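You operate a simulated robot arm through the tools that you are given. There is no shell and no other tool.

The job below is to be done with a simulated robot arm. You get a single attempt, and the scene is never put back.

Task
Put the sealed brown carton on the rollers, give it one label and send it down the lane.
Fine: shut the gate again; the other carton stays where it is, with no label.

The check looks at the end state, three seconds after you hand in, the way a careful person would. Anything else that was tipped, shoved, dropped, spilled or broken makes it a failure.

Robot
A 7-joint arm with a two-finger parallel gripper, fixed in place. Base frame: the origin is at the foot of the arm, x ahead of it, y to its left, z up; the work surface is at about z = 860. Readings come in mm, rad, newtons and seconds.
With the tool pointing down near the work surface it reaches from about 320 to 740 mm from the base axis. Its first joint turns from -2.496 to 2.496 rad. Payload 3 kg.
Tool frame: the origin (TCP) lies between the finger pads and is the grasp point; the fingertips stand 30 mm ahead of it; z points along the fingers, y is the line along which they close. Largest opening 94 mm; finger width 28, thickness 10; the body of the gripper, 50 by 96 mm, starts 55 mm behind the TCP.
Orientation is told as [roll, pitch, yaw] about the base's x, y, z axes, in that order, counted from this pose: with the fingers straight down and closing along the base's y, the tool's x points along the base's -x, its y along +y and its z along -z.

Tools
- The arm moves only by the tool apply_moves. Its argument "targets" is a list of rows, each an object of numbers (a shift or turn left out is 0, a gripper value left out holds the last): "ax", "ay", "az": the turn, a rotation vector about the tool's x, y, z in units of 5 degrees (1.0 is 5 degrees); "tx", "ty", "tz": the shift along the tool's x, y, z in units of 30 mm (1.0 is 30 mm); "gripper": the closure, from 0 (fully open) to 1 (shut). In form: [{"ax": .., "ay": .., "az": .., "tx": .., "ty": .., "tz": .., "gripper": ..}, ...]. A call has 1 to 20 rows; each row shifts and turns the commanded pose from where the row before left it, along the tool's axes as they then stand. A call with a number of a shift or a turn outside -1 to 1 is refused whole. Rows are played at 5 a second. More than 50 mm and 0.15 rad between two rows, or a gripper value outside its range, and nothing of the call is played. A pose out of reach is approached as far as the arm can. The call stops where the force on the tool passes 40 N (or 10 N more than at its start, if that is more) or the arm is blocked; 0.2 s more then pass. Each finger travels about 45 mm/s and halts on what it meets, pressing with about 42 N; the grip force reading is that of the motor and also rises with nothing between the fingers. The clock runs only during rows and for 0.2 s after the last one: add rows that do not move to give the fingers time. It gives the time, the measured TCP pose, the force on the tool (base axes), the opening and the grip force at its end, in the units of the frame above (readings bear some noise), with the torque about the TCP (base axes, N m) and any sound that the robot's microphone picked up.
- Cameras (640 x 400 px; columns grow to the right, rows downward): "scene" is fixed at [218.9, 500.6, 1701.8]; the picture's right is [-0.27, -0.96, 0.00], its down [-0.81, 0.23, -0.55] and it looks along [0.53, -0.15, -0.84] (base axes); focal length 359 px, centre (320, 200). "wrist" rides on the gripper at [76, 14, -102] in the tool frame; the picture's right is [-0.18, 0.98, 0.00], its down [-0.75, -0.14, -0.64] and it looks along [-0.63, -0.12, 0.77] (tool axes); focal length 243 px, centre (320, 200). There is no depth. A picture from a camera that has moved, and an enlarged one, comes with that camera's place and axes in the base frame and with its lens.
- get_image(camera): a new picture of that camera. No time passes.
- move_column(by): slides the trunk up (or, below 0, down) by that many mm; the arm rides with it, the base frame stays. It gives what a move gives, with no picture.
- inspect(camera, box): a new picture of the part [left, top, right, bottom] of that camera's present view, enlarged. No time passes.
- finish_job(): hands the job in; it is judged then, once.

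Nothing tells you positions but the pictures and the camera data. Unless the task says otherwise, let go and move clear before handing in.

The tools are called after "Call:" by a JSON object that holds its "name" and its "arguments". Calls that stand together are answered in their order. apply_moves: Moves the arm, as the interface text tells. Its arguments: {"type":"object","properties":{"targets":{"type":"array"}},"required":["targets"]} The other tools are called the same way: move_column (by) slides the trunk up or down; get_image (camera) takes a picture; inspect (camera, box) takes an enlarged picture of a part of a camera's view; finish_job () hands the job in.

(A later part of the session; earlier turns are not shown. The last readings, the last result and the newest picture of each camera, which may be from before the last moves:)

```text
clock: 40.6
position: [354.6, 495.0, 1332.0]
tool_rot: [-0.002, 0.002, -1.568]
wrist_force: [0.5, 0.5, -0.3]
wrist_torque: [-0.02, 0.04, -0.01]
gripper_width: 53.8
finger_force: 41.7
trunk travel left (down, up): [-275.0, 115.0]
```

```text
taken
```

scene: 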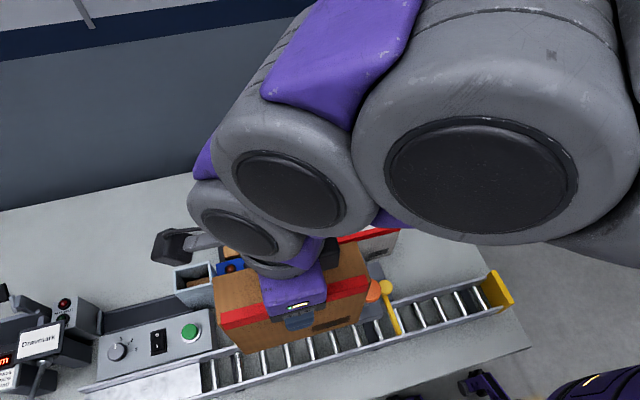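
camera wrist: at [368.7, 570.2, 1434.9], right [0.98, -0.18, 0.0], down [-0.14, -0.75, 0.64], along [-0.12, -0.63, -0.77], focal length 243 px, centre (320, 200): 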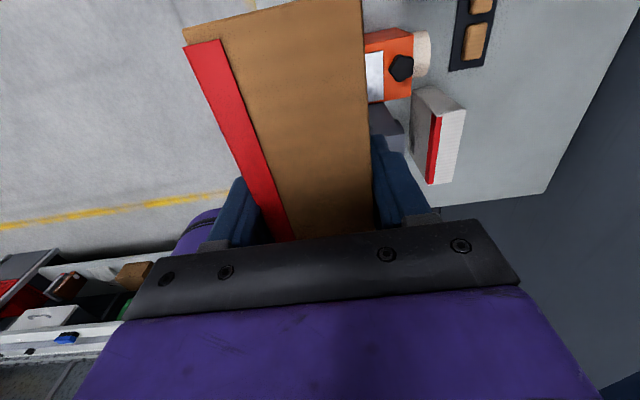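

Call:
{"name": "apply_moves", "arguments": {"targets": [{"tx": 0.57, "ty": 0.68}, {"tz": 0.9}, {"tz": 0.9}, {"tz": 0.9}, {"tz": 0.9}, {"tz": 0.9}, {"tz": 0.9}, {"tz": 0.9}, {"tz": 0.9}, {}]}}

Call:
{"name": "get_image", "arguments": {"camera": "scene"}}

Call:
{"name": "inspect", "arguments": {"camera": "scene", "box": [220, 270, 380, 390]}}

Call:
{"name": "get_image", "arguments": {"camera": "wrist"}}

```text
clock: 42.8
position: [375.9, 512.1, 1115.6]
tool_rot: [0.0, 0.0, -1.569]
wrist_force: [-0.2, -1.1, -1.1]
wrist_torque: [-0.02, -0.01, 0.02]
gripper_width: 53.5
finger_force: 42.3
trunk travel left (down, up): [-275.0, 115.0]
```

```text
taken
```

scene: 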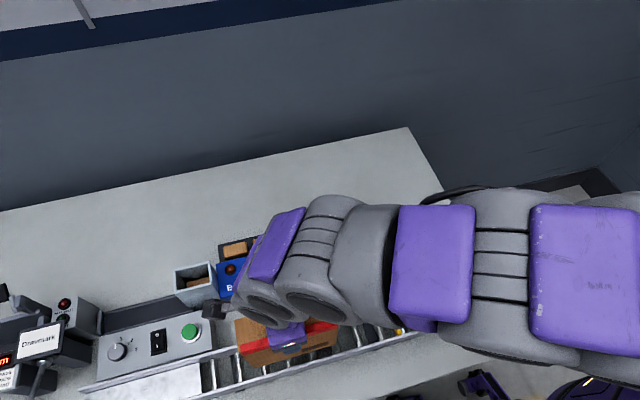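

```text
3.33 times, centred on (300, 330) of scene
camera zoom: at [218.9, 500.6, 1701.8], right [-0.27, -0.96, 0.0], down [-0.81, 0.23, -0.55], along [0.53, -0.15, -0.84], focal length 1195 px, centre (387, -233)
```

zoom: 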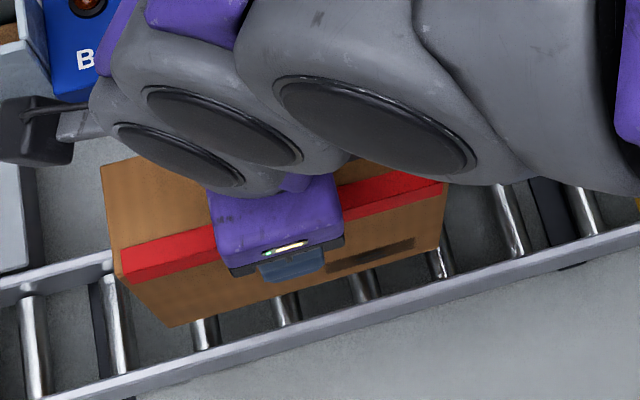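

```text
taken
camera wrist: at [388.2, 588.4, 1218.3], right [0.98, -0.18, 0.0], down [-0.14, -0.75, 0.64], along [-0.12, -0.63, -0.77], focal length 243 px, centre (320, 200)
```

wrist: 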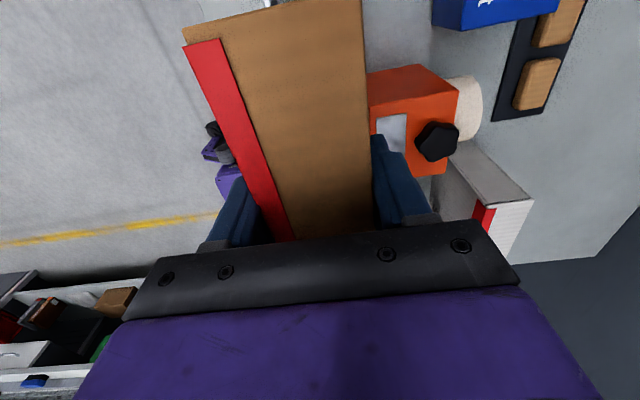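

The forearm passes near the labeller's knob when low here. To keep clearance I'll raise the trunk so the arm comes in steeper, then lower with the arm.

Call:
{"name": "move_column", "arguments": {"by": 110}}

Call:
{"name": "apply_moves", "arguments": {"targets": [{"tz": 0.75}, {"tz": 0.75}, {"tz": 0.75}, {"tz": 0.75}, {}]}}

Call:
{"name": "get_image", "arguments": {"camera": "scene"}}

Call:
{"name": "inspect", "arguments": {"camera": "scene", "box": [200, 180, 440, 390]}}

```text
clock: 44.2
position: [375.2, 512.7, 1224.8]
tool_rot: [0.0, 0.0, -1.568]
wrist_force: [0.2, 0.3, -1.0]
wrist_torque: [0.0, 0.0, 0.01]
gripper_width: 53.5
finger_force: 41.8
trunk travel left (down, up): [-385.0, 5.0]
```

```text
clock: 45.4
position: [374.2, 511.1, 1135.2]
tool_rot: [-0.001, 0.001, -1.569]
wrist_force: [-0.1, -0.5, 0.2]
wrist_torque: [0.04, 0.01, -0.01]
gripper_width: 53.5
finger_force: 41.7
trunk travel left (down, up): [-385.0, 5.0]
```

```text
taken
```

scene: 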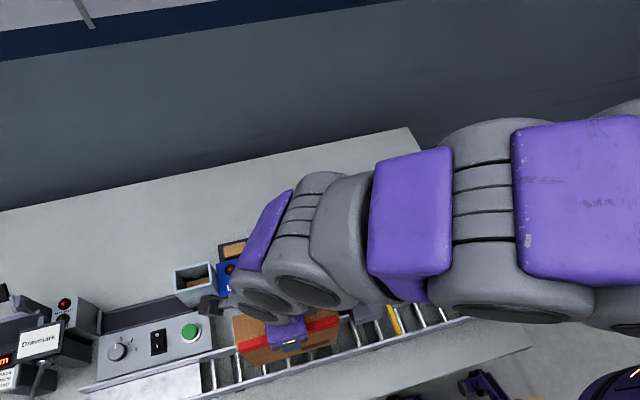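

```text
1.90 times, centred on (320, 285) of scene
camera zoom: at [218.9, 500.6, 1701.8], right [-0.27, -0.96, 0.0], down [-0.81, 0.23, -0.55], along [0.53, -0.15, -0.84], focal length 683 px, centre (320, 38)
```

zoom: 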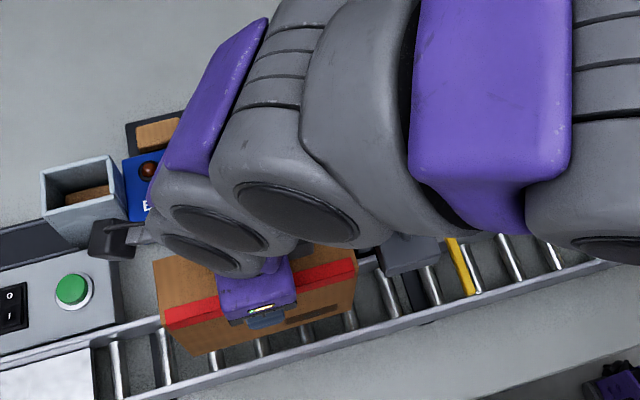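

Call:
{"name": "apply_moves", "arguments": {"targets": [{"ay": 0.4}, {"tz": 0.6}, {"tz": 0.6}, {"tz": 0.6}, {"tz": 0.6}, {}]}}

Call:
{"name": "inspect", "arguments": {"camera": "scene", "box": [220, 300, 380, 390]}}

Call:
{"name": "get_image", "arguments": {"camera": "wrist"}}

```text
clock: 46.8
position: [374.5, 515.5, 1063.0]
tool_rot: [0.004, 0.037, -1.566]
wrist_force: [-0.5, -0.3, -0.4]
wrist_torque: [0.02, 0.0, -0.03]
gripper_width: 53.9
finger_force: 42.0
trunk travel left (down, up): [-385.0, 5.0]
```

```text
4.00 times, centred on (300, 345) of scene
camera zoom: at [218.9, 500.6, 1701.8], right [-0.27, -0.96, 0.0], down [-0.81, 0.23, -0.55], along [0.53, -0.15, -0.84], focal length 1434 px, centre (400, -380)
```

zoom: 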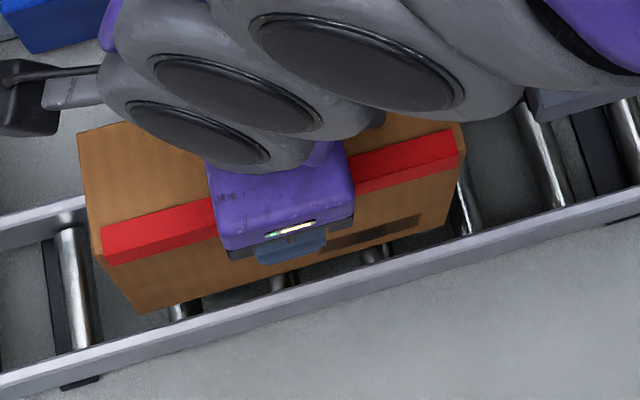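

```text
taken
camera wrist: at [387.9, 587.2, 1168.3], right [0.98, -0.18, -0.01], down [-0.14, -0.78, 0.61], along [-0.12, -0.6, -0.79], focal length 243 px, centre (320, 200)
```

wrist: 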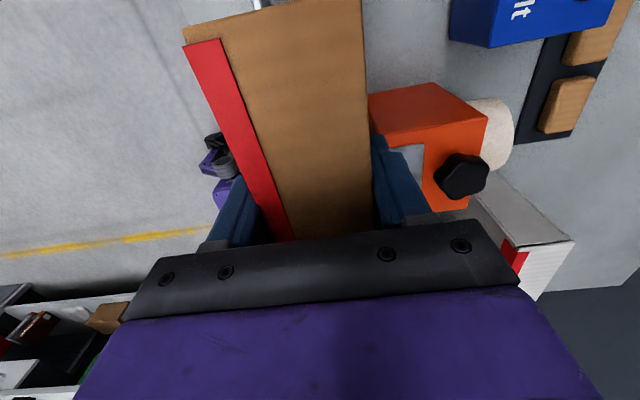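

The carton's lower front corner reads x ≈ 349, about 5 mm inside the rail; well centred. I'll lower gently in small steps.

Call:
{"name": "apply_moves", "arguments": {"targets": [{"tz": 0.3}, {"tz": 0.3}, {"tz": 0.3}, {}]}}

Call:
{"name": "inspect", "arguments": {"camera": "scene", "box": [220, 300, 380, 390]}}

```text
clock: 47.8
position: [375.1, 515.7, 1035.8]
tool_rot: [0.001, 0.034, -1.57]
wrist_force: [-0.7, 0.1, -0.2]
wrist_torque: [0.01, 0.0, 0.0]
gripper_width: 54.2
finger_force: 42.2
trunk travel left (down, up): [-385.0, 5.0]
```

```text
4.00 times, centred on (300, 345) of scene
camera zoom: at [218.9, 500.6, 1701.8], right [-0.27, -0.96, 0.0], down [-0.81, 0.23, -0.55], along [0.53, -0.15, -0.84], focal length 1434 px, centre (400, -380)
```

zoom: 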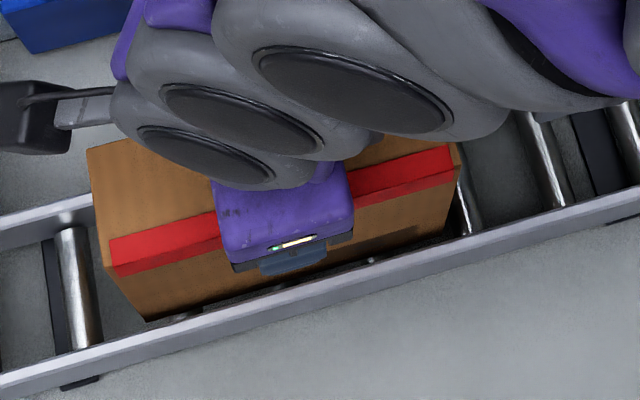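

Call:
{"name": "apply_moves", "arguments": {"targets": [{"tz": 0.1}, {"tz": 0.1}, {}]}}

Call:
{"name": "apply_moves", "arguments": {"targets": [{"tz": 0.1}, {"tz": 0.1}, {}]}}

Call:
{"name": "inspect", "arguments": {"camera": "scene", "box": [220, 300, 380, 390]}}

```text
clock: 48.6
position: [374.8, 515.3, 1031.1]
tool_rot: [0.001, 0.038, -1.568]
wrist_force: [-0.4, -0.6, 18.7]
wrist_torque: [-0.6, 0.23, -0.05]
gripper_width: 53.9
finger_force: 42.0
trunk travel left (down, up): [-385.0, 5.0]
```

```text
clock: 49.1
position: [374.9, 517.6, 1031.4]
tool_rot: [0.005, 0.044, -1.567]
wrist_force: [-5.4, -1.0, 26.0]
wrist_torque: [-0.7, 0.51, -0.17]
gripper_width: 53.9
finger_force: 41.5
trunk travel left (down, up): [-385.0, 5.0]
stopped in row 2: the force on the tool passed its limit at 42 N (the readings are from after the stop); the commanded pose is now the measured one
```

```text
4.00 times, centred on (300, 345) of scene
camera zoom: at [218.9, 500.6, 1701.8], right [-0.27, -0.96, 0.0], down [-0.81, 0.23, -0.55], along [0.53, -0.15, -0.84], focal length 1434 px, centre (400, -380)
```

zoom: 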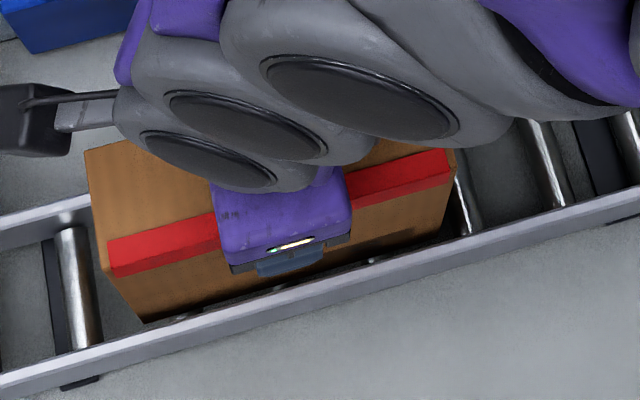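

The carton is resting on the rollers (contact at TCP z ≈ 1031, so roller tops ≈ 897). I'll relieve the pressing force and release it so it rolls down to the shut gate.

Call:
{"name": "apply_moves", "arguments": {"targets": [{"tz": -0.04}, {}]}}

Call:
{"name": "apply_moves", "arguments": {"targets": [{"gripper": 0.28}, {"gripper": 0.28}, {"gripper": 0.28}]}}

Call:
{"name": "get_image", "arguments": {"camera": "scene"}}

Call:
{"name": "get_image", "arguments": {"camera": "wrist"}}

```text
clock: 49.7
position: [375.5, 516.6, 1031.4]
tool_rot: [0.004, 0.042, -1.569]
wrist_force: [-3.2, 0.1, 18.9]
wrist_torque: [0.26, 0.18, 0.07]
gripper_width: 53.6
finger_force: 42.0
trunk travel left (down, up): [-385.0, 5.0]
```

```text
clock: 50.5
position: [376.1, 515.9, 1030.8]
tool_rot: [0.004, 0.041, -1.57]
wrist_force: [1.1, 0.4, -0.8]
wrist_torque: [0.02, 0.02, 0.01]
gripper_width: 67.8
finger_force: 0.1
trunk travel left (down, up): [-385.0, 5.0]
```

```text
taken
```

scene: 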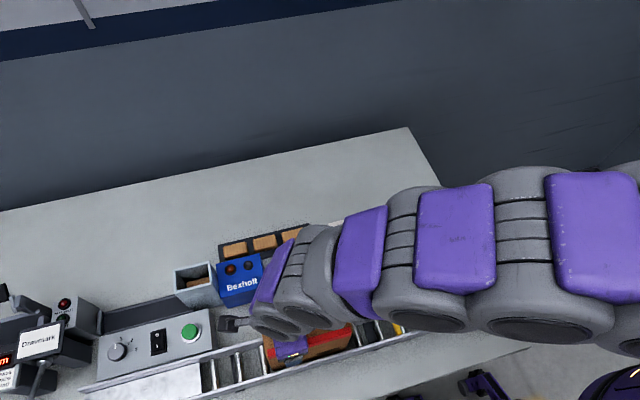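

```text
taken
camera wrist: at [390.0, 587.8, 1136.6], right [0.98, -0.18, 0.0], down [-0.14, -0.78, 0.61], along [-0.11, -0.6, -0.79], focal length 243 px, centre (320, 200)
```

wrist: 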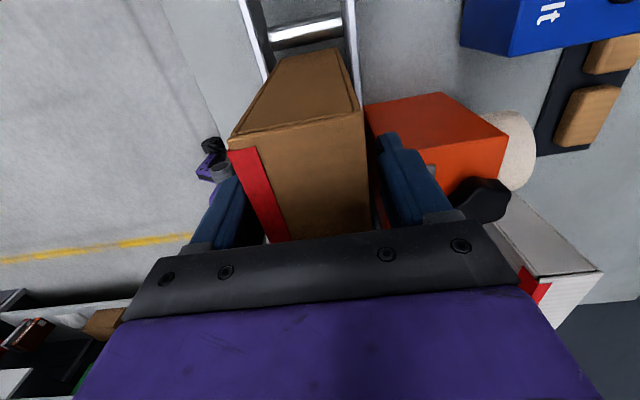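

It is rolling down. I'll wait a moment and watch.

Call:
{"name": "apply_moves", "arguments": {"targets": [{}, {}, {}, {}, {}]}}

Call:
{"name": "get_image", "arguments": {"camera": "wrist"}}

Call:
{"name": "get_image", "arguments": {"camera": "scene"}}

```text
clock: 51.7
position: [375.9, 518.2, 1031.3]
tool_rot: [0.004, 0.04, -1.569]
wrist_force: [0.3, -0.2, -0.5]
wrist_torque: [0.01, 0.01, 0.0]
gripper_width: 67.8
finger_force: 0.0
trunk travel left (down, up): [-385.0, 5.0]
```

```text
taken
camera wrist: at [389.6, 589.1, 1136.2], right [0.98, -0.18, 0.0], down [-0.14, -0.78, 0.61], along [-0.11, -0.6, -0.79], focal length 243 px, centre (320, 200)
```

wrist: 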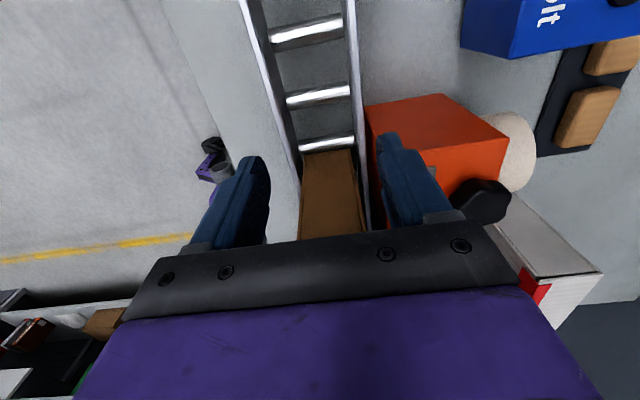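

```text
taken
```

scene: 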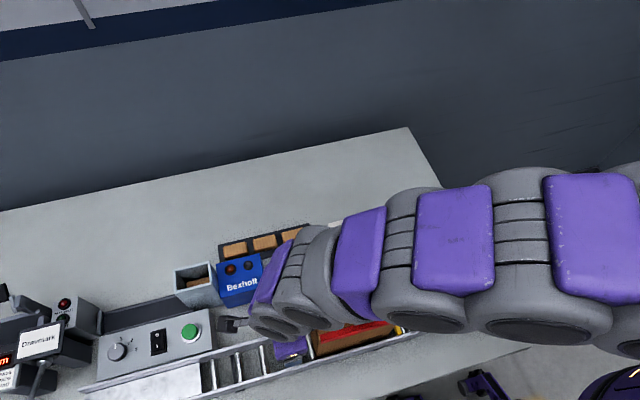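

It has rolled down under the labeller. I rise straight up and look at it.

Call:
{"name": "apply_moves", "arguments": {"targets": [{"tz": -0.5}, {"tz": -0.9}, {"tz": -0.9}, {"tz": -0.9}, {"tz": -0.9}, {"tz": -0.9}, {"tz": -0.9}, {"tz": -0.9}, {"tz": -0.9}, {"tz": -0.6, "ay": -0.45}, {}]}}

Call:
{"name": "get_image", "arguments": {"camera": "wrist"}}

Call:
{"name": "inspect", "arguments": {"camera": "scene", "box": [300, 230, 540, 380]}}

```text
clock: 54.1
position: [374.8, 505.0, 1278.9]
tool_rot: [0.004, -0.002, -1.566]
wrist_force: [0.4, 0.1, -0.2]
wrist_torque: [-0.03, 0.04, -0.01]
gripper_width: 67.4
finger_force: 0.0
trunk travel left (down, up): [-385.0, 5.0]
```

```text
taken
camera wrist: at [389.3, 581.7, 1381.2], right [0.98, -0.18, 0.0], down [-0.14, -0.75, 0.64], along [-0.11, -0.63, -0.77], focal length 243 px, centre (320, 200)
```

wrist: 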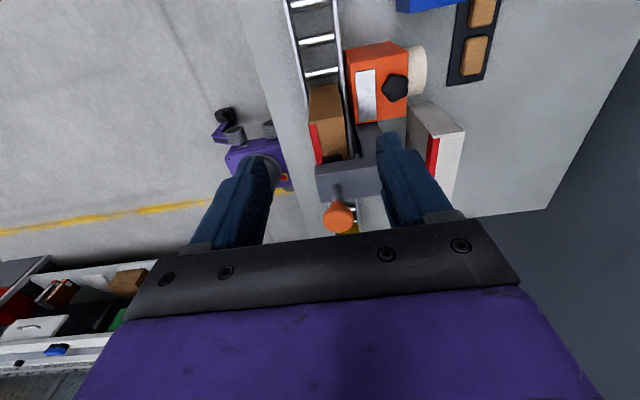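

```text
2.67 times, centred on (420, 305) of scene
camera zoom: at [218.9, 500.6, 1701.8], right [-0.27, -0.96, 0.0], down [-0.81, 0.23, -0.55], along [0.53, -0.15, -0.84], focal length 956 px, centre (53, -80)
```

zoom: 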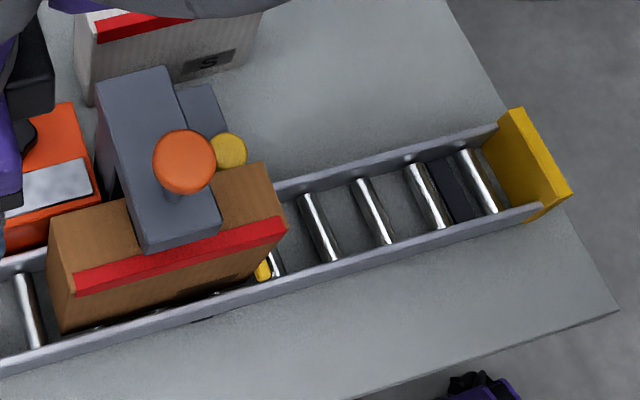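

The carton sits upright against the shut gate, squarely under the label head. I'll close the fingers and move above the orange plunger knob at about (374, 381).

Call:
{"name": "apply_moves", "arguments": {"targets": [{"tx": -0.82, "gripper": 1}, {"tx": -0.82}, {"tx": -0.82}, {"tx": -0.82}, {"tx": -0.82}, {}, {}]}}

Call:
{"name": "get_image", "arguments": {"camera": "wrist"}}

Call:
{"name": "inspect", "arguments": {"camera": "scene", "box": [280, 180, 460, 340]}}

```text
clock: 55.7
position: [376.4, 385.5, 1277.6]
tool_rot: [0.004, 0.001, -1.57]
wrist_force: [-0.1, -0.7, -0.5]
wrist_torque: [0.05, 0.01, 0.02]
gripper_width: 0.0
finger_force: 33.0
trunk travel left (down, up): [-385.0, 5.0]
```

```text
taken
camera wrist: at [389.6, 460.5, 1380.2], right [0.98, -0.18, 0.0], down [-0.14, -0.75, 0.64], along [-0.11, -0.63, -0.77], focal length 243 px, centre (320, 200)
```

wrist: 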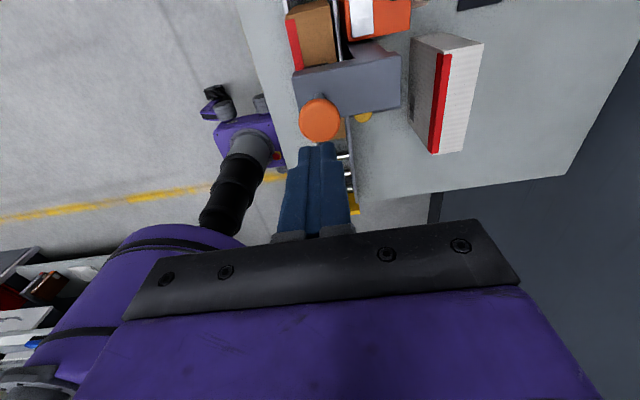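

```text
2.50 times, centred on (370, 260) of scene
camera zoom: at [218.9, 500.6, 1701.8], right [-0.27, -0.96, 0.0], down [-0.81, 0.23, -0.55], along [0.53, -0.15, -0.84], focal length 897 px, centre (195, 50)
```

zoom: 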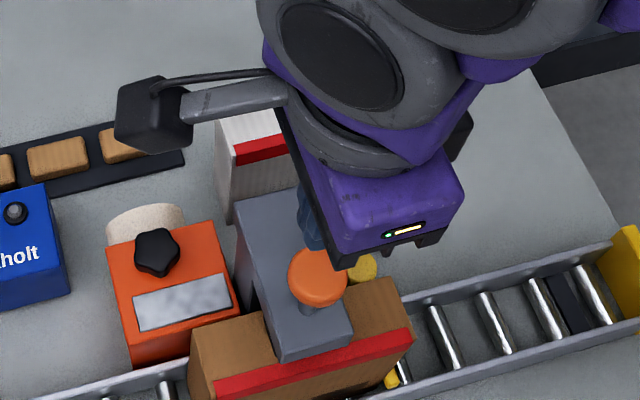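

The knob is at about (375.5, 380). Small correction, then slow descent onto it.

Call:
{"name": "apply_moves", "arguments": {"targets": [{"tx": -0.18, "ty": -0.03}, {"tz": 0.6}, {"tz": 0.6}, {"tz": 0.3}, {}]}}

Call:
{"name": "inspect", "arguments": {"camera": "scene", "box": [280, 180, 460, 340]}}

Call:
{"name": "inspect", "arguments": {"camera": "wrist", "box": [240, 60, 400, 220]}}

```text
clock: 56.9
position: [374.2, 377.9, 1232.9]
tool_rot: [0.004, 0.003, -1.57]
wrist_force: [-0.2, 0.9, 0.1]
wrist_torque: [-0.01, -0.02, 0.0]
gripper_width: 0.1
finger_force: 33.1
trunk travel left (down, up): [-385.0, 5.0]
```

```text
2.50 times, centred on (370, 260) of scene
camera zoom: at [218.9, 500.6, 1701.8], right [-0.27, -0.96, 0.0], down [-0.81, 0.23, -0.55], along [0.53, -0.15, -0.84], focal length 897 px, centre (195, 50)
```

zoom: 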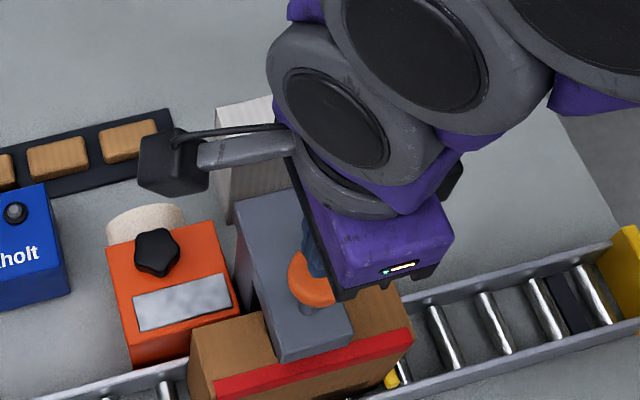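

```text
2.50 times, centred on (320, 140) of wrist
camera zoom: at [388.1, 453.8, 1336.2], right [0.98, -0.18, 0.0], down [-0.14, -0.76, 0.64], along [-0.11, -0.63, -0.77], focal length 606 px, centre (320, 350)
```

zoom: 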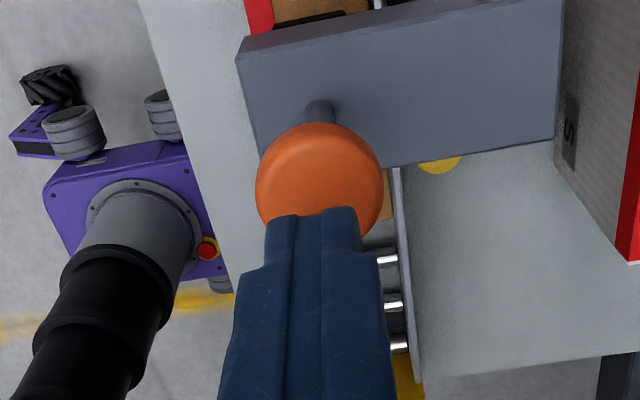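

Call:
{"name": "apply_moves", "arguments": {"targets": [{"tx": 0.12, "ty": 0.04, "tz": 0.2}, {"tz": 0.15}, {"tz": 0.1}, {"tz": 0.1}, {}]}}

Call:
{"name": "inspect", "arguments": {"camera": "scene", "box": [280, 180, 460, 340]}}

```text
clock: 58.1
position: [376.3, 381.9, 1217.9]
tool_rot: [0.003, -0.001, -1.567]
wrist_force: [0.1, 0.0, 0.6]
wrist_torque: [0.02, 0.04, -0.01]
gripper_width: 0.1
finger_force: 32.5
trunk travel left (down, up): [-385.0, 5.0]
```

```text
2.50 times, centred on (370, 260) of scene
camera zoom: at [218.9, 500.6, 1701.8], right [-0.27, -0.96, 0.0], down [-0.81, 0.23, -0.55], along [0.53, -0.15, -0.84], focal length 897 px, centre (195, 50)
```

zoom: 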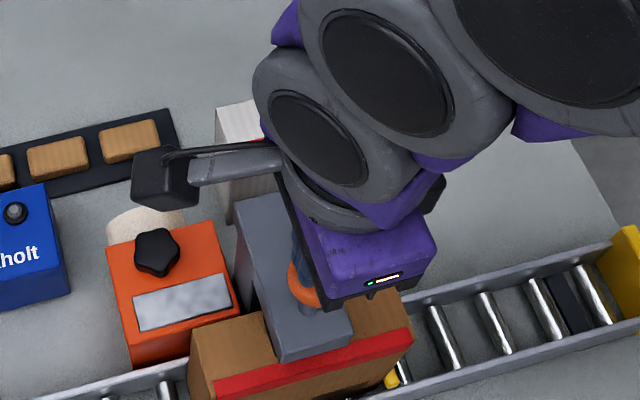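

Call:
{"name": "apply_moves", "arguments": {"targets": [{"tz": 0.1}, {"tz": 0.1}, {"tz": 0.1}, {}]}}

```text
clock: 59.1
position: [377.4, 381.3, 1208.4]
tool_rot: [0.003, 0.002, -1.568]
wrist_force: [0.3, 0.6, 0.2]
wrist_torque: [0.01, 0.04, 0.05]
gripper_width: 0.1
finger_force: 33.0
trunk travel left (down, up): [-385.0, 5.0]
```

Call:
{"name": "apply_moves", "arguments": {"targets": [{"tz": 0.1, "ty": -0.04}, {"tz": 0.1}, {"tz": 0.1}, {}]}}

Call:
{"name": "inspect", "arguments": {"camera": "wrist", "box": [240, 60, 400, 220]}}

```text
clock: 60.1
position: [374.4, 383.2, 1200.1]
tool_rot: [0.002, 0.001, -1.569]
wrist_force: [0.9, 0.5, 3.0]
wrist_torque: [0.02, -0.06, -0.04]
gripper_width: 0.1
finger_force: 33.1
trunk travel left (down, up): [-385.0, 5.0]
heard: click
```

```text
2.50 times, centred on (320, 140) of wrist
camera zoom: at [388.3, 458.2, 1302.2], right [0.98, -0.18, 0.0], down [-0.14, -0.76, 0.64], along [-0.11, -0.63, -0.77], focal length 606 px, centre (320, 350)
```

zoom: 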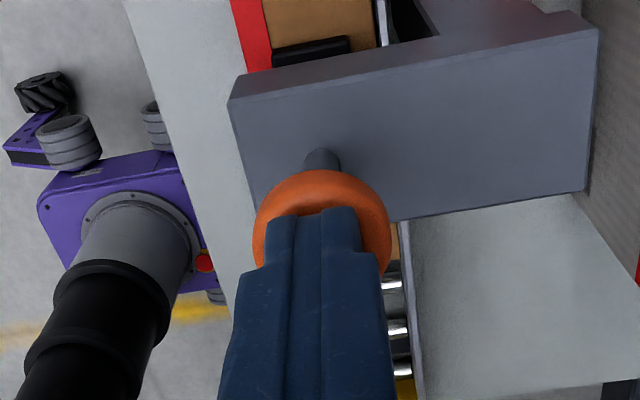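

A click and about 3 N of resistance: the plunger is moving. I'll continue the same single stroke until the resistance is firm.

Call:
{"name": "apply_moves", "arguments": {"targets": [{"tz": 0.1}, {}]}}

Call:
{"name": "inspect", "arguments": {"camera": "scene", "box": [320, 240, 430, 340]}}

```text
clock: 60.7
position: [374.7, 383.0, 1195.4]
tool_rot: [0.004, 0.001, -1.569]
wrist_force: [0.7, 1.9, 3.9]
wrist_torque: [0.02, -0.01, 0.02]
gripper_width: 0.0
finger_force: 33.6
trunk travel left (down, up): [-385.0, 5.0]
```

```text
4.00 times, centred on (375, 290) of scene
camera zoom: at [218.9, 500.6, 1701.8], right [-0.27, -0.96, 0.0], down [-0.81, 0.23, -0.55], along [0.53, -0.15, -0.84], focal length 1434 px, centre (100, -160)
```

zoom: 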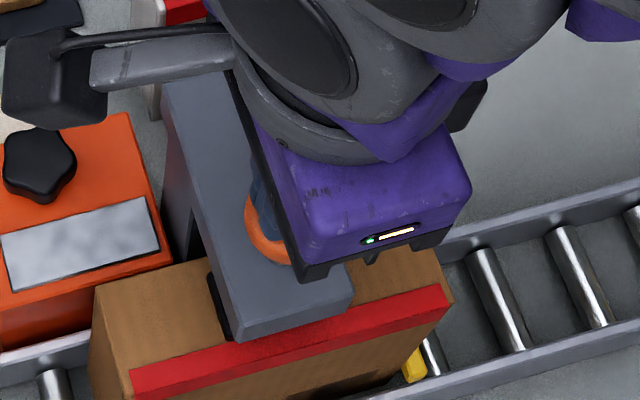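

Call:
{"name": "apply_moves", "arguments": {"targets": [{"tz": 0.1}, {"tz": 0.1}, {}]}}

Call:
{"name": "apply_moves", "arguments": {"targets": [{"tz": 0.1}, {"tz": 0.1}, {}]}}

```text
clock: 61.5
position: [375.3, 381.3, 1194.7]
tool_rot: [0.01, 0.008, -1.565]
wrist_force: [-5.5, -1.0, 18.1]
wrist_torque: [-0.08, 0.19, 0.06]
gripper_width: 0.0
finger_force: 32.9
trunk travel left (down, up): [-385.0, 5.0]
stopped in row 3: the force on the tool passed its limit at 43 N (the readings are from after the stop); the commanded pose is now the measured one
```

```text
clock: 61.9
position: [374.8, 382.1, 1194.3]
tool_rot: [0.014, 0.015, -1.567]
wrist_force: [-9.5, -4.1, 23.0]
wrist_torque: [-0.15, 0.32, 0.08]
gripper_width: 0.0
finger_force: 33.0
trunk travel left (down, up): [-385.0, 5.0]
stopped in row 2: the force on the tool passed its limit at 43 N (the readings are from after the stop); the commanded pose is now the measured one
```

The stroke is fully down (hard stop at z ≈ 1194). One click was heard. I'll release the plunger straight up and check the carton's top.

Call:
{"name": "apply_moves", "arguments": {"targets": [{"tz": -0.1}, {"tz": -0.3}, {"tz": -0.5}, {"tz": -0.8}, {"tz": -0.8}, {"tz": -0.8}, {}]}}

Call:
{"name": "get_image", "arguments": {"camera": "wrist"}}

Call:
{"name": "inspect", "arguments": {"camera": "scene", "box": [320, 240, 430, 340]}}

```text
clock: 63.5
position: [377.5, 382.6, 1292.3]
tool_rot: [0.011, 0.009, -1.567]
wrist_force: [-0.3, -0.1, -0.3]
wrist_torque: [-0.01, -0.02, -0.02]
gripper_width: 0.1
finger_force: 33.0
trunk travel left (down, up): [-385.0, 5.0]
```

```text
taken
camera wrist: at [390.0, 456.7, 1395.1], right [0.98, -0.18, 0.01], down [-0.14, -0.76, 0.63], along [-0.11, -0.62, -0.77], focal length 243 px, centre (320, 200)
```

wrist: 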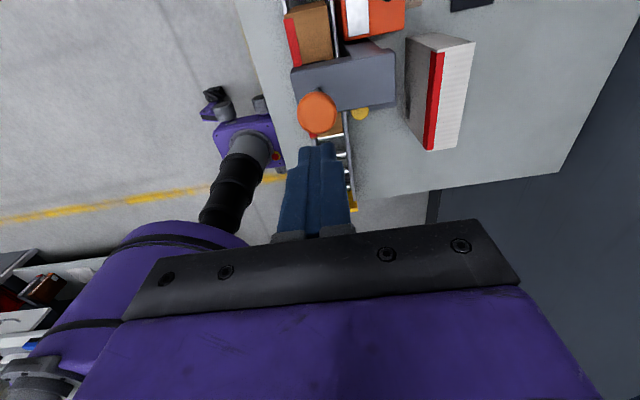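

```text
4.00 times, centred on (375, 290) of scene
camera zoom: at [218.9, 500.6, 1701.8], right [-0.27, -0.96, 0.0], down [-0.81, 0.23, -0.55], along [0.53, -0.15, -0.84], focal length 1434 px, centre (100, -160)
```

zoom: 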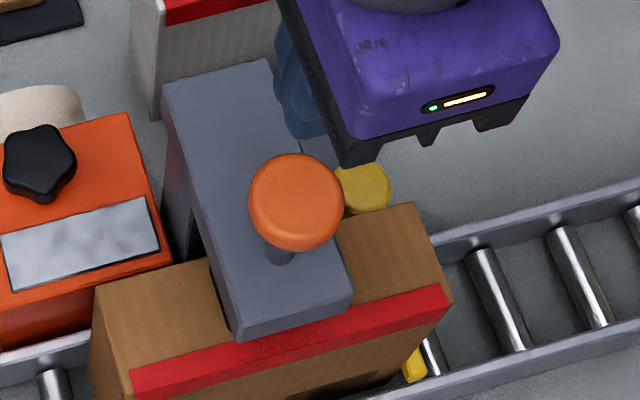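

The plunger has sprung back. I want to verify the label before opening the gate: I'll look under the labeller arm from the upstream side with a tilted camera.

Call:
{"name": "apply_moves", "arguments": {"targets": [{"tx": 0.76, "gripper": 0}, {"tx": 0.76}, {"tx": 0.76}, {"tx": 0.76}, {"ay": -1}, {"ay": -1}, {"ay": -1}, {"ay": -1}, {"ay": -1}, {"tx": 0.343, "tz": 0.734}, {"tx": 0.343, "tz": 0.734}, {"tx": 0.343, "tz": 0.734}, {"tx": 0.343, "tz": 0.734}]}}

Call:
{"name": "get_image", "arguments": {"camera": "wrist"}}

```text
clock: 66.3
position: [379.4, 474.5, 1195.6]
tool_rot: [0.014, -0.424, -1.573]
wrist_force: [1.1, -0.2, 0.3]
wrist_torque: [0.02, 0.01, 0.01]
gripper_width: 93.9
finger_force: 0.0
trunk travel left (down, up): [-385.0, 5.0]
```

```text
taken
camera wrist: at [392.2, 587.0, 1258.4], right [0.98, -0.17, 0.09], down [-0.15, -0.42, 0.89], along [-0.11, -0.89, -0.44], focal length 243 px, centre (320, 200)
```

wrist: 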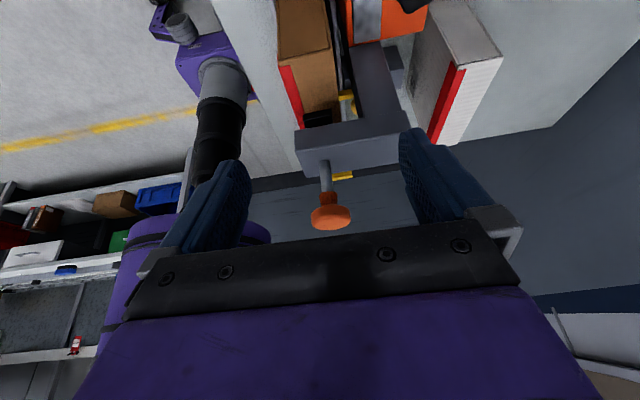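

Call:
{"name": "apply_moves", "arguments": {"targets": [{"tx": 0.343, "tz": 0.734}, {"tx": 0.343, "tz": 0.734}, {"tx": 0.343, "tz": 0.734}, {"tx": 0.343, "tz": 0.734}]}}

Call:
{"name": "inspect", "arguments": {"camera": "wrist", "box": [240, 60, 420, 200]}}

```text
clock: 67.3
position: [379.5, 475.7, 1097.9]
tool_rot: [0.012, -0.426, -1.573]
wrist_force: [-0.2, 0.1, 0.5]
wrist_torque: [0.0, 0.0, 0.01]
gripper_width: 94.0
finger_force: 0.0
trunk travel left (down, up): [-385.0, 5.0]
```

```text
2.86 times, centred on (330, 130) of wrist
camera zoom: at [392.2, 587.5, 1160.8], right [0.98, -0.16, 0.09], down [-0.15, -0.42, 0.89], along [-0.11, -0.89, -0.44], focal length 693 px, centre (291, 400)
```

zoom: 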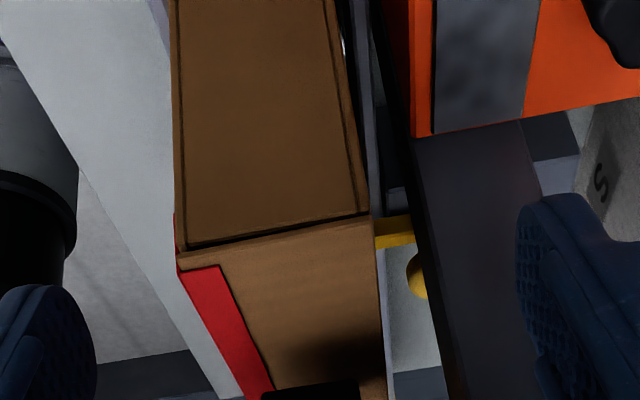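

Call:
{"name": "inspect", "arguments": {"camera": "wrist", "box": [270, 150, 400, 240]}}

Call:
{"name": "get_image", "arguments": {"camera": "wrist"}}

```text
4.44 times, centred on (335, 195) of wrist
camera zoom: at [392.2, 587.5, 1160.8], right [0.98, -0.16, 0.09], down [-0.15, -0.42, 0.89], along [-0.11, -0.89, -0.44], focal length 1078 px, centre (253, 222)
```

zoom: 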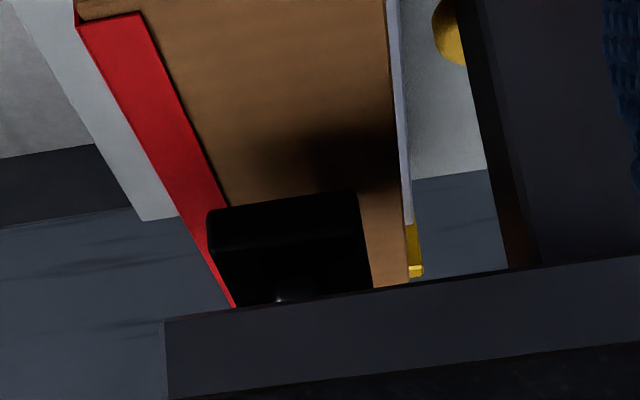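

```text
taken
camera wrist: at [392.2, 587.5, 1160.8], right [0.98, -0.16, 0.09], down [-0.15, -0.42, 0.89], along [-0.11, -0.89, -0.44], focal length 243 px, centre (320, 200)
```

wrist: 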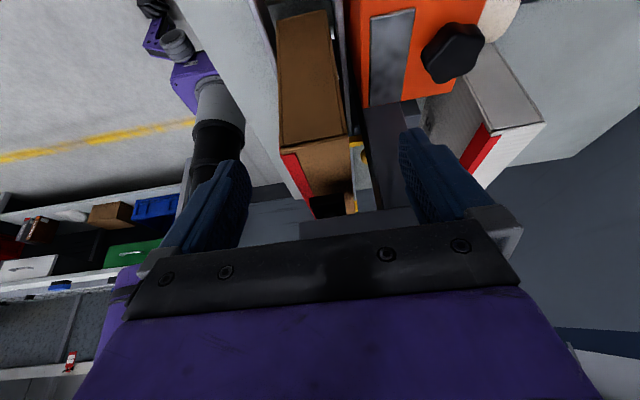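

The head's underside still hides the stamped spot. I'll look from a flatter angle.

Call:
{"name": "apply_moves", "arguments": {"targets": [{"ay": -1}, {"ay": -1}, {"tx": 0.4, "tz": 0.57}, {}]}}

Call:
{"name": "inspect", "arguments": {"camera": "wrist", "box": [270, 130, 400, 230]}}

```text
clock: 68.3
position: [380.2, 473.8, 1078.4]
tool_rot: [0.014, -0.6, -1.576]
wrist_force: [0.3, 0.4, -0.6]
wrist_torque: [-0.03, 0.0, 0.0]
gripper_width: 94.1
finger_force: 0.0
trunk travel left (down, up): [-385.0, 5.0]
```

```text
4.00 times, centred on (335, 180) of wrist
camera zoom: at [392.2, 595.7, 1120.1], right [0.98, -0.15, 0.12], down [-0.15, -0.26, 0.95], along [-0.11, -0.95, -0.28], focal length 970 px, centre (260, 280)
```

zoom: 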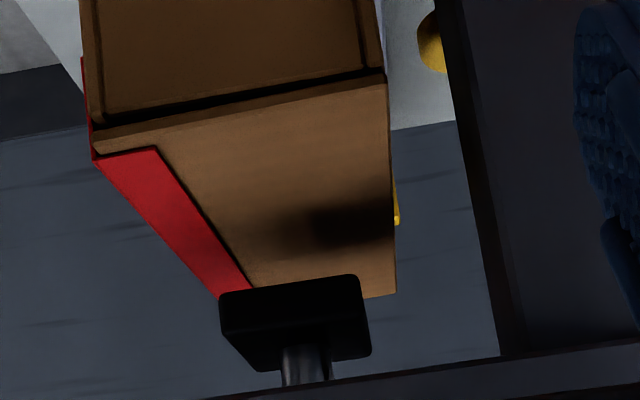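

Call:
{"name": "inspect", "arguments": {"camera": "wrist", "box": [305, 160, 375, 205]}}

Call:
{"name": "inspect", "arguments": {"camera": "scene", "box": [330, 260, 430, 345]}}

```text
8.89 times, centred on (340, 182) of wrist
camera zoom: at [392.2, 595.7, 1120.1], right [0.98, -0.15, 0.12], down [-0.15, -0.26, 0.95], along [-0.11, -0.95, -0.28], focal length 2157 px, centre (142, 356)
```

zoom: 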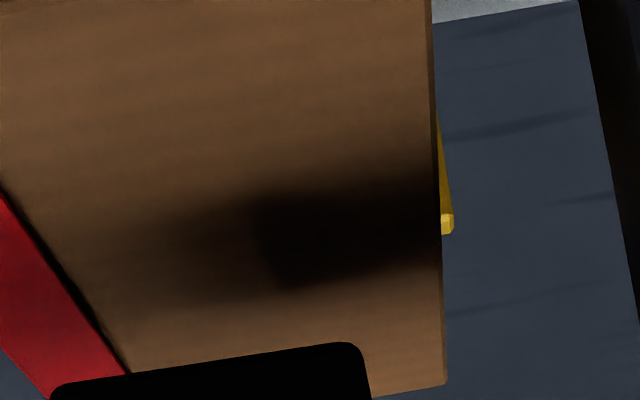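

```text
4.71 times, centred on (380, 302) of scene
camera zoom: at [218.9, 500.6, 1701.8], right [-0.27, -0.96, 0.0], down [-0.81, 0.23, -0.55], along [0.53, -0.15, -0.84], focal length 1688 px, centre (38, -282)
```

zoom: 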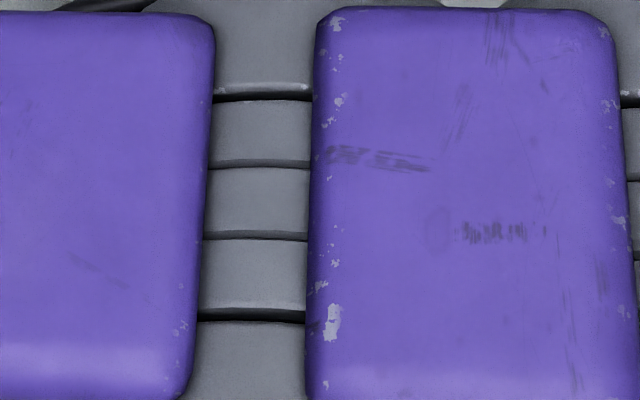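

No label is visible on the top; only the head's shadow. Before pressing again I need to understand the labeller better, so I'll rise and inspect the labeller and the orange box beside it.

Call:
{"name": "apply_moves", "arguments": {"targets": [{"tx": -0.4, "tz": -0.57}, {"tx": -0.45, "tz": -0.64}, {"tx": -0.45, "tz": -0.64}, {"tx": -0.45, "tz": -0.64}, {"tx": -0.45, "tz": -0.64}, {"tx": -0.45, "tz": -0.64}, {"ay": 1}, {"ay": 1}, {"ay": 1}, {"ay": 1}, {"ay": 1}, {"ay": 1}, {"ay": 1}]}}

Call:
{"name": "get_image", "arguments": {"camera": "wrist"}}

Call:
{"name": "inspect", "arguments": {"camera": "wrist", "box": [280, 0, 480, 150]}}

```text
clock: 71.1
position: [376.6, 472.9, 1216.3]
tool_rot: [0.01, 0.013, -1.567]
wrist_force: [-0.4, -0.4, 0.0]
wrist_torque: [0.03, 0.01, 0.01]
gripper_width: 94.0
finger_force: 0.0
trunk travel left (down, up): [-385.0, 5.0]
```

```text
taken
camera wrist: at [390.0, 547.8, 1319.7], right [0.98, -0.18, 0.01], down [-0.14, -0.76, 0.63], along [-0.11, -0.62, -0.78], focal length 243 px, centre (320, 200)
```

wrist: 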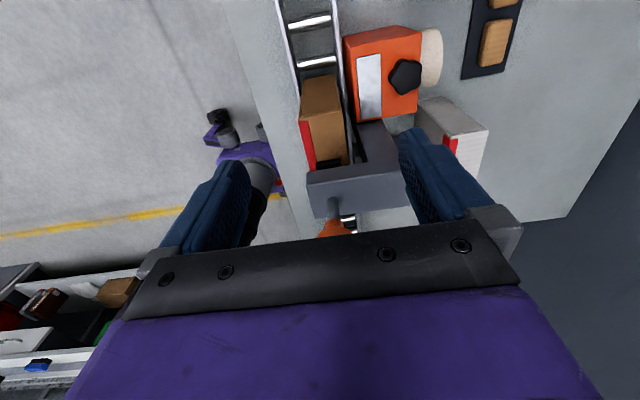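

```text
2.67 times, centred on (380, 75) of wrist
camera zoom: at [390.0, 547.8, 1319.7], right [0.98, -0.18, 0.01], down [-0.14, -0.76, 0.63], along [-0.11, -0.62, -0.78], focal length 647 px, centre (160, 533)
```

zoom: 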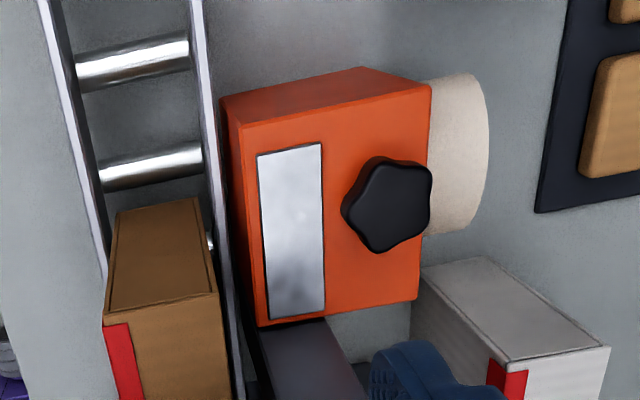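

Call:
{"name": "get_image", "arguments": {"camera": "scene"}}

Call:
{"name": "inspect", "arguments": {"camera": "scene", "box": [300, 250, 460, 370]}}

Call:
{"name": "inspect", "arguments": {"camera": "scene", "box": [200, 230, 350, 350]}}

```text
taken
```

scene: 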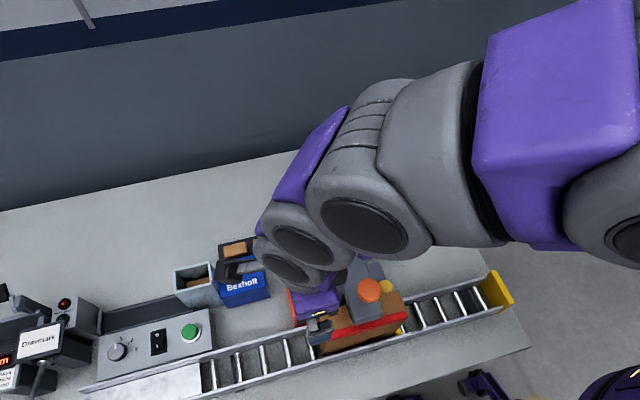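

```text
3.33 times, centred on (380, 310) of scene
camera zoom: at [218.9, 500.6, 1701.8], right [-0.27, -0.96, 0.0], down [-0.81, 0.23, -0.55], along [0.53, -0.15, -0.84], focal length 1195 px, centre (120, -167)
```

zoom: 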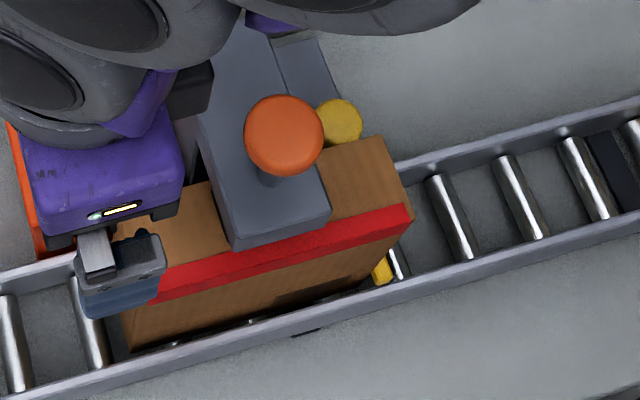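

```text
3.33 times, centred on (275, 290) of scene
camera zoom: at [218.9, 500.6, 1701.8], right [-0.27, -0.96, 0.0], down [-0.81, 0.23, -0.55], along [0.53, -0.15, -0.84], focal length 1195 px, centre (470, -100)
```

zoom: 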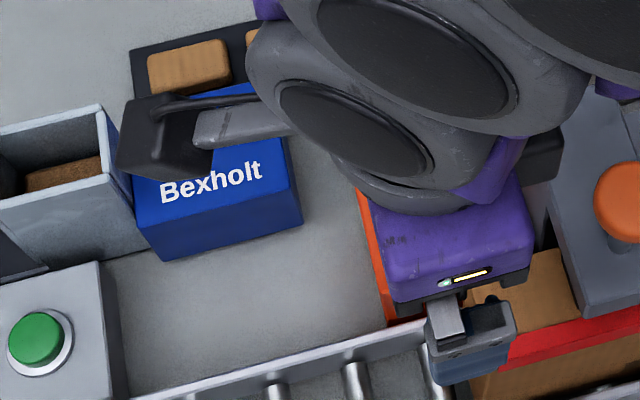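

No label anywhere. The plunger gave only a click, so perhaps a label has to be fed first: the orange box beside it has a roll, a star knob and a plate. I'll look at it closely.

Call:
{"name": "apply_moves", "arguments": {"targets": [{"ty": 0.7, "tx": 0.2, "tz": 0.4}, {"ty": 0.7, "tx": 0.2, "tz": 0.4}, {"ty": 0.7, "tx": 0.2, "tz": 0.4}, {"ty": 0.7, "tx": 0.2, "tz": 0.4}, {"ty": 0.6, "tx": 0.1, "tz": 0.4}]}}

Call:
{"name": "get_image", "arguments": {"camera": "wrist"}}

Call:
{"name": "inspect", "arguments": {"camera": "wrist", "box": [220, 60, 420, 200]}}

Call:
{"name": "inspect", "arguments": {"camera": "wrist", "box": [200, 120, 330, 220]}}

```text
clock: 72.3
position: [480.7, 500.9, 1157.1]
tool_rot: [0.011, 0.011, -1.566]
wrist_force: [0.3, 0.4, -1.1]
wrist_torque: [0.01, 0.02, -0.01]
gripper_width: 94.0
finger_force: 0.1
trunk travel left (down, up): [-385.0, 5.0]
```

```text
taken
camera wrist: at [493.6, 576.4, 1260.5], right [0.98, -0.18, 0.01], down [-0.15, -0.76, 0.63], along [-0.11, -0.62, -0.77], focal length 243 px, centre (320, 200)
```

wrist: 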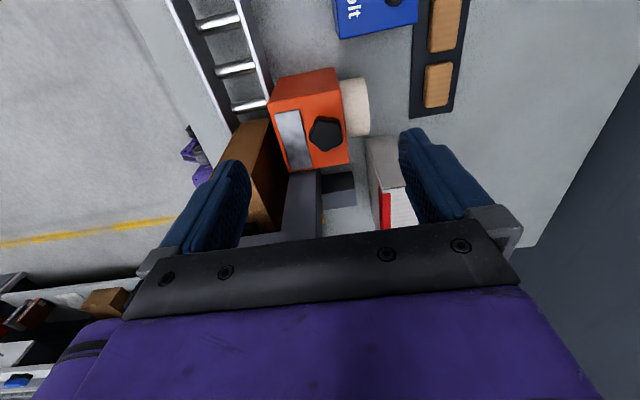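

```text
2.86 times, centred on (320, 130) of wrist
camera zoom: at [493.6, 576.4, 1260.5], right [0.98, -0.18, 0.01], down [-0.15, -0.76, 0.63], along [-0.11, -0.62, -0.77], focal length 693 px, centre (320, 400)
```

zoom: 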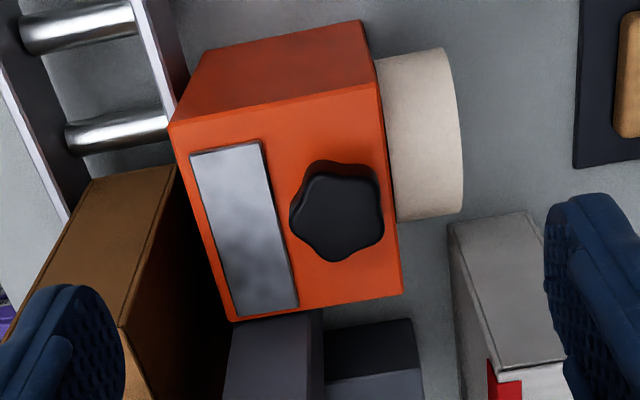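

```text
4.00 times, centred on (265, 170) of wrist
camera zoom: at [493.6, 576.4, 1260.5], right [0.98, -0.18, 0.01], down [-0.15, -0.76, 0.63], along [-0.11, -0.62, -0.77], focal length 970 px, centre (540, 320)
```

zoom: 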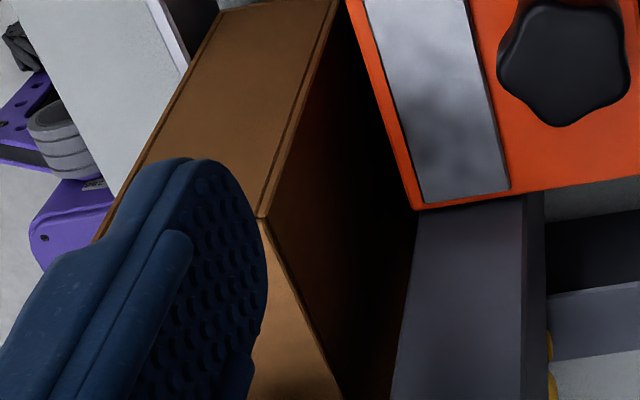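

The plate on the orange box is bare metal, so I take it no label is fed; the star knob at about (480, 458), top z ≈ 997, should advance the roll. I'll position above it and check.

Call:
{"name": "apply_moves", "arguments": {"targets": [{"tx": -0.7, "gripper": 0.25}, {"tx": -0.73}, {"tz": 0.8}, {"tz": 0.8}, {"tz": 0.8}, {}]}}

Call:
{"name": "get_image", "arguments": {"camera": "wrist"}}

Call:
{"name": "inspect", "arguments": {"camera": "scene", "box": [250, 230, 410, 350]}}

```text
clock: 73.7
position: [480.6, 459.9, 1083.4]
tool_rot: [0.012, 0.012, -1.565]
wrist_force: [0.1, -0.4, -0.4]
wrist_torque: [0.0, 0.01, 0.02]
gripper_width: 70.6
finger_force: 0.2
trunk travel left (down, up): [-385.0, 5.0]
```

```text
taken
camera wrist: at [492.7, 535.7, 1187.7], right [0.98, -0.18, 0.01], down [-0.15, -0.76, 0.63], along [-0.11, -0.62, -0.78], focal length 243 px, centre (320, 200)
```

wrist: 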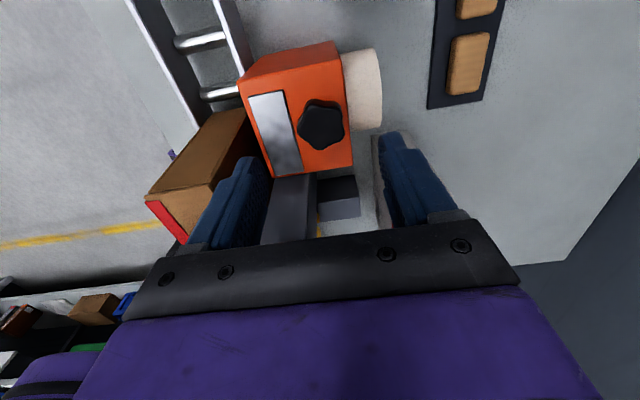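

```text
3.33 times, centred on (330, 290) of scene
camera zoom: at [218.9, 500.6, 1701.8], right [-0.27, -0.96, 0.0], down [-0.81, 0.23, -0.55], along [0.53, -0.15, -0.84], focal length 1195 px, centre (287, -100)
```

zoom: 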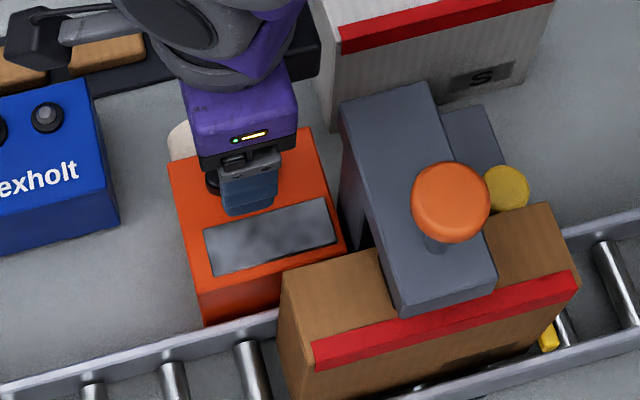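

Call:
{"name": "apply_moves", "arguments": {"targets": [{"tz": 0.8}, {"tz": 0.8}, {"tz": 0.7}, {}]}}

Call:
{"name": "get_image", "arguments": {"camera": "wrist"}}

Call:
{"name": "inspect", "arguments": {"camera": "scene", "box": [250, 230, 410, 350]}}

```text
clock: 74.7
position: [480.4, 462.3, 1015.2]
tool_rot: [0.012, 0.011, -1.567]
wrist_force: [0.5, 0.3, 1.5]
wrist_torque: [-0.01, -0.01, -0.01]
gripper_width: 70.4
finger_force: 0.0
trunk travel left (down, up): [-385.0, 5.0]
```

```text
taken
camera wrist: at [493.5, 537.7, 1118.6], right [0.98, -0.18, 0.01], down [-0.15, -0.76, 0.63], along [-0.11, -0.62, -0.78], focal length 243 px, centre (320, 200)
```

wrist: 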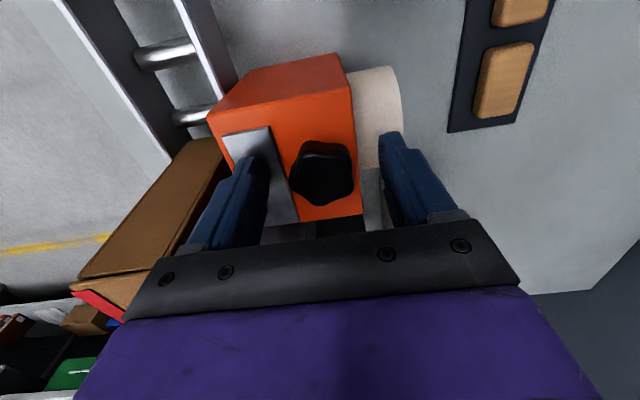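

```text
3.33 times, centred on (330, 290) of scene
camera zoom: at [218.9, 500.6, 1701.8], right [-0.27, -0.96, 0.0], down [-0.81, 0.23, -0.55], along [0.53, -0.15, -0.84], focal length 1195 px, centre (287, -100)
```

zoom: 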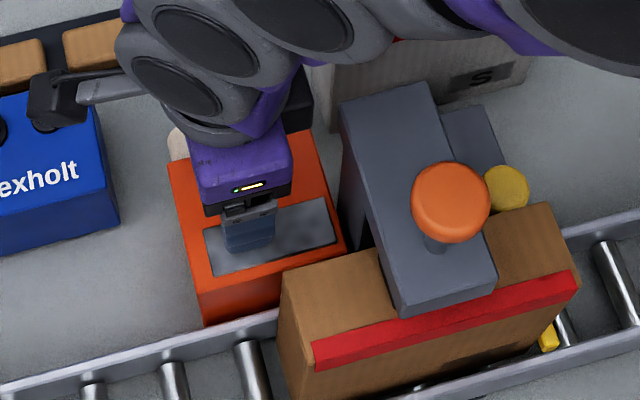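

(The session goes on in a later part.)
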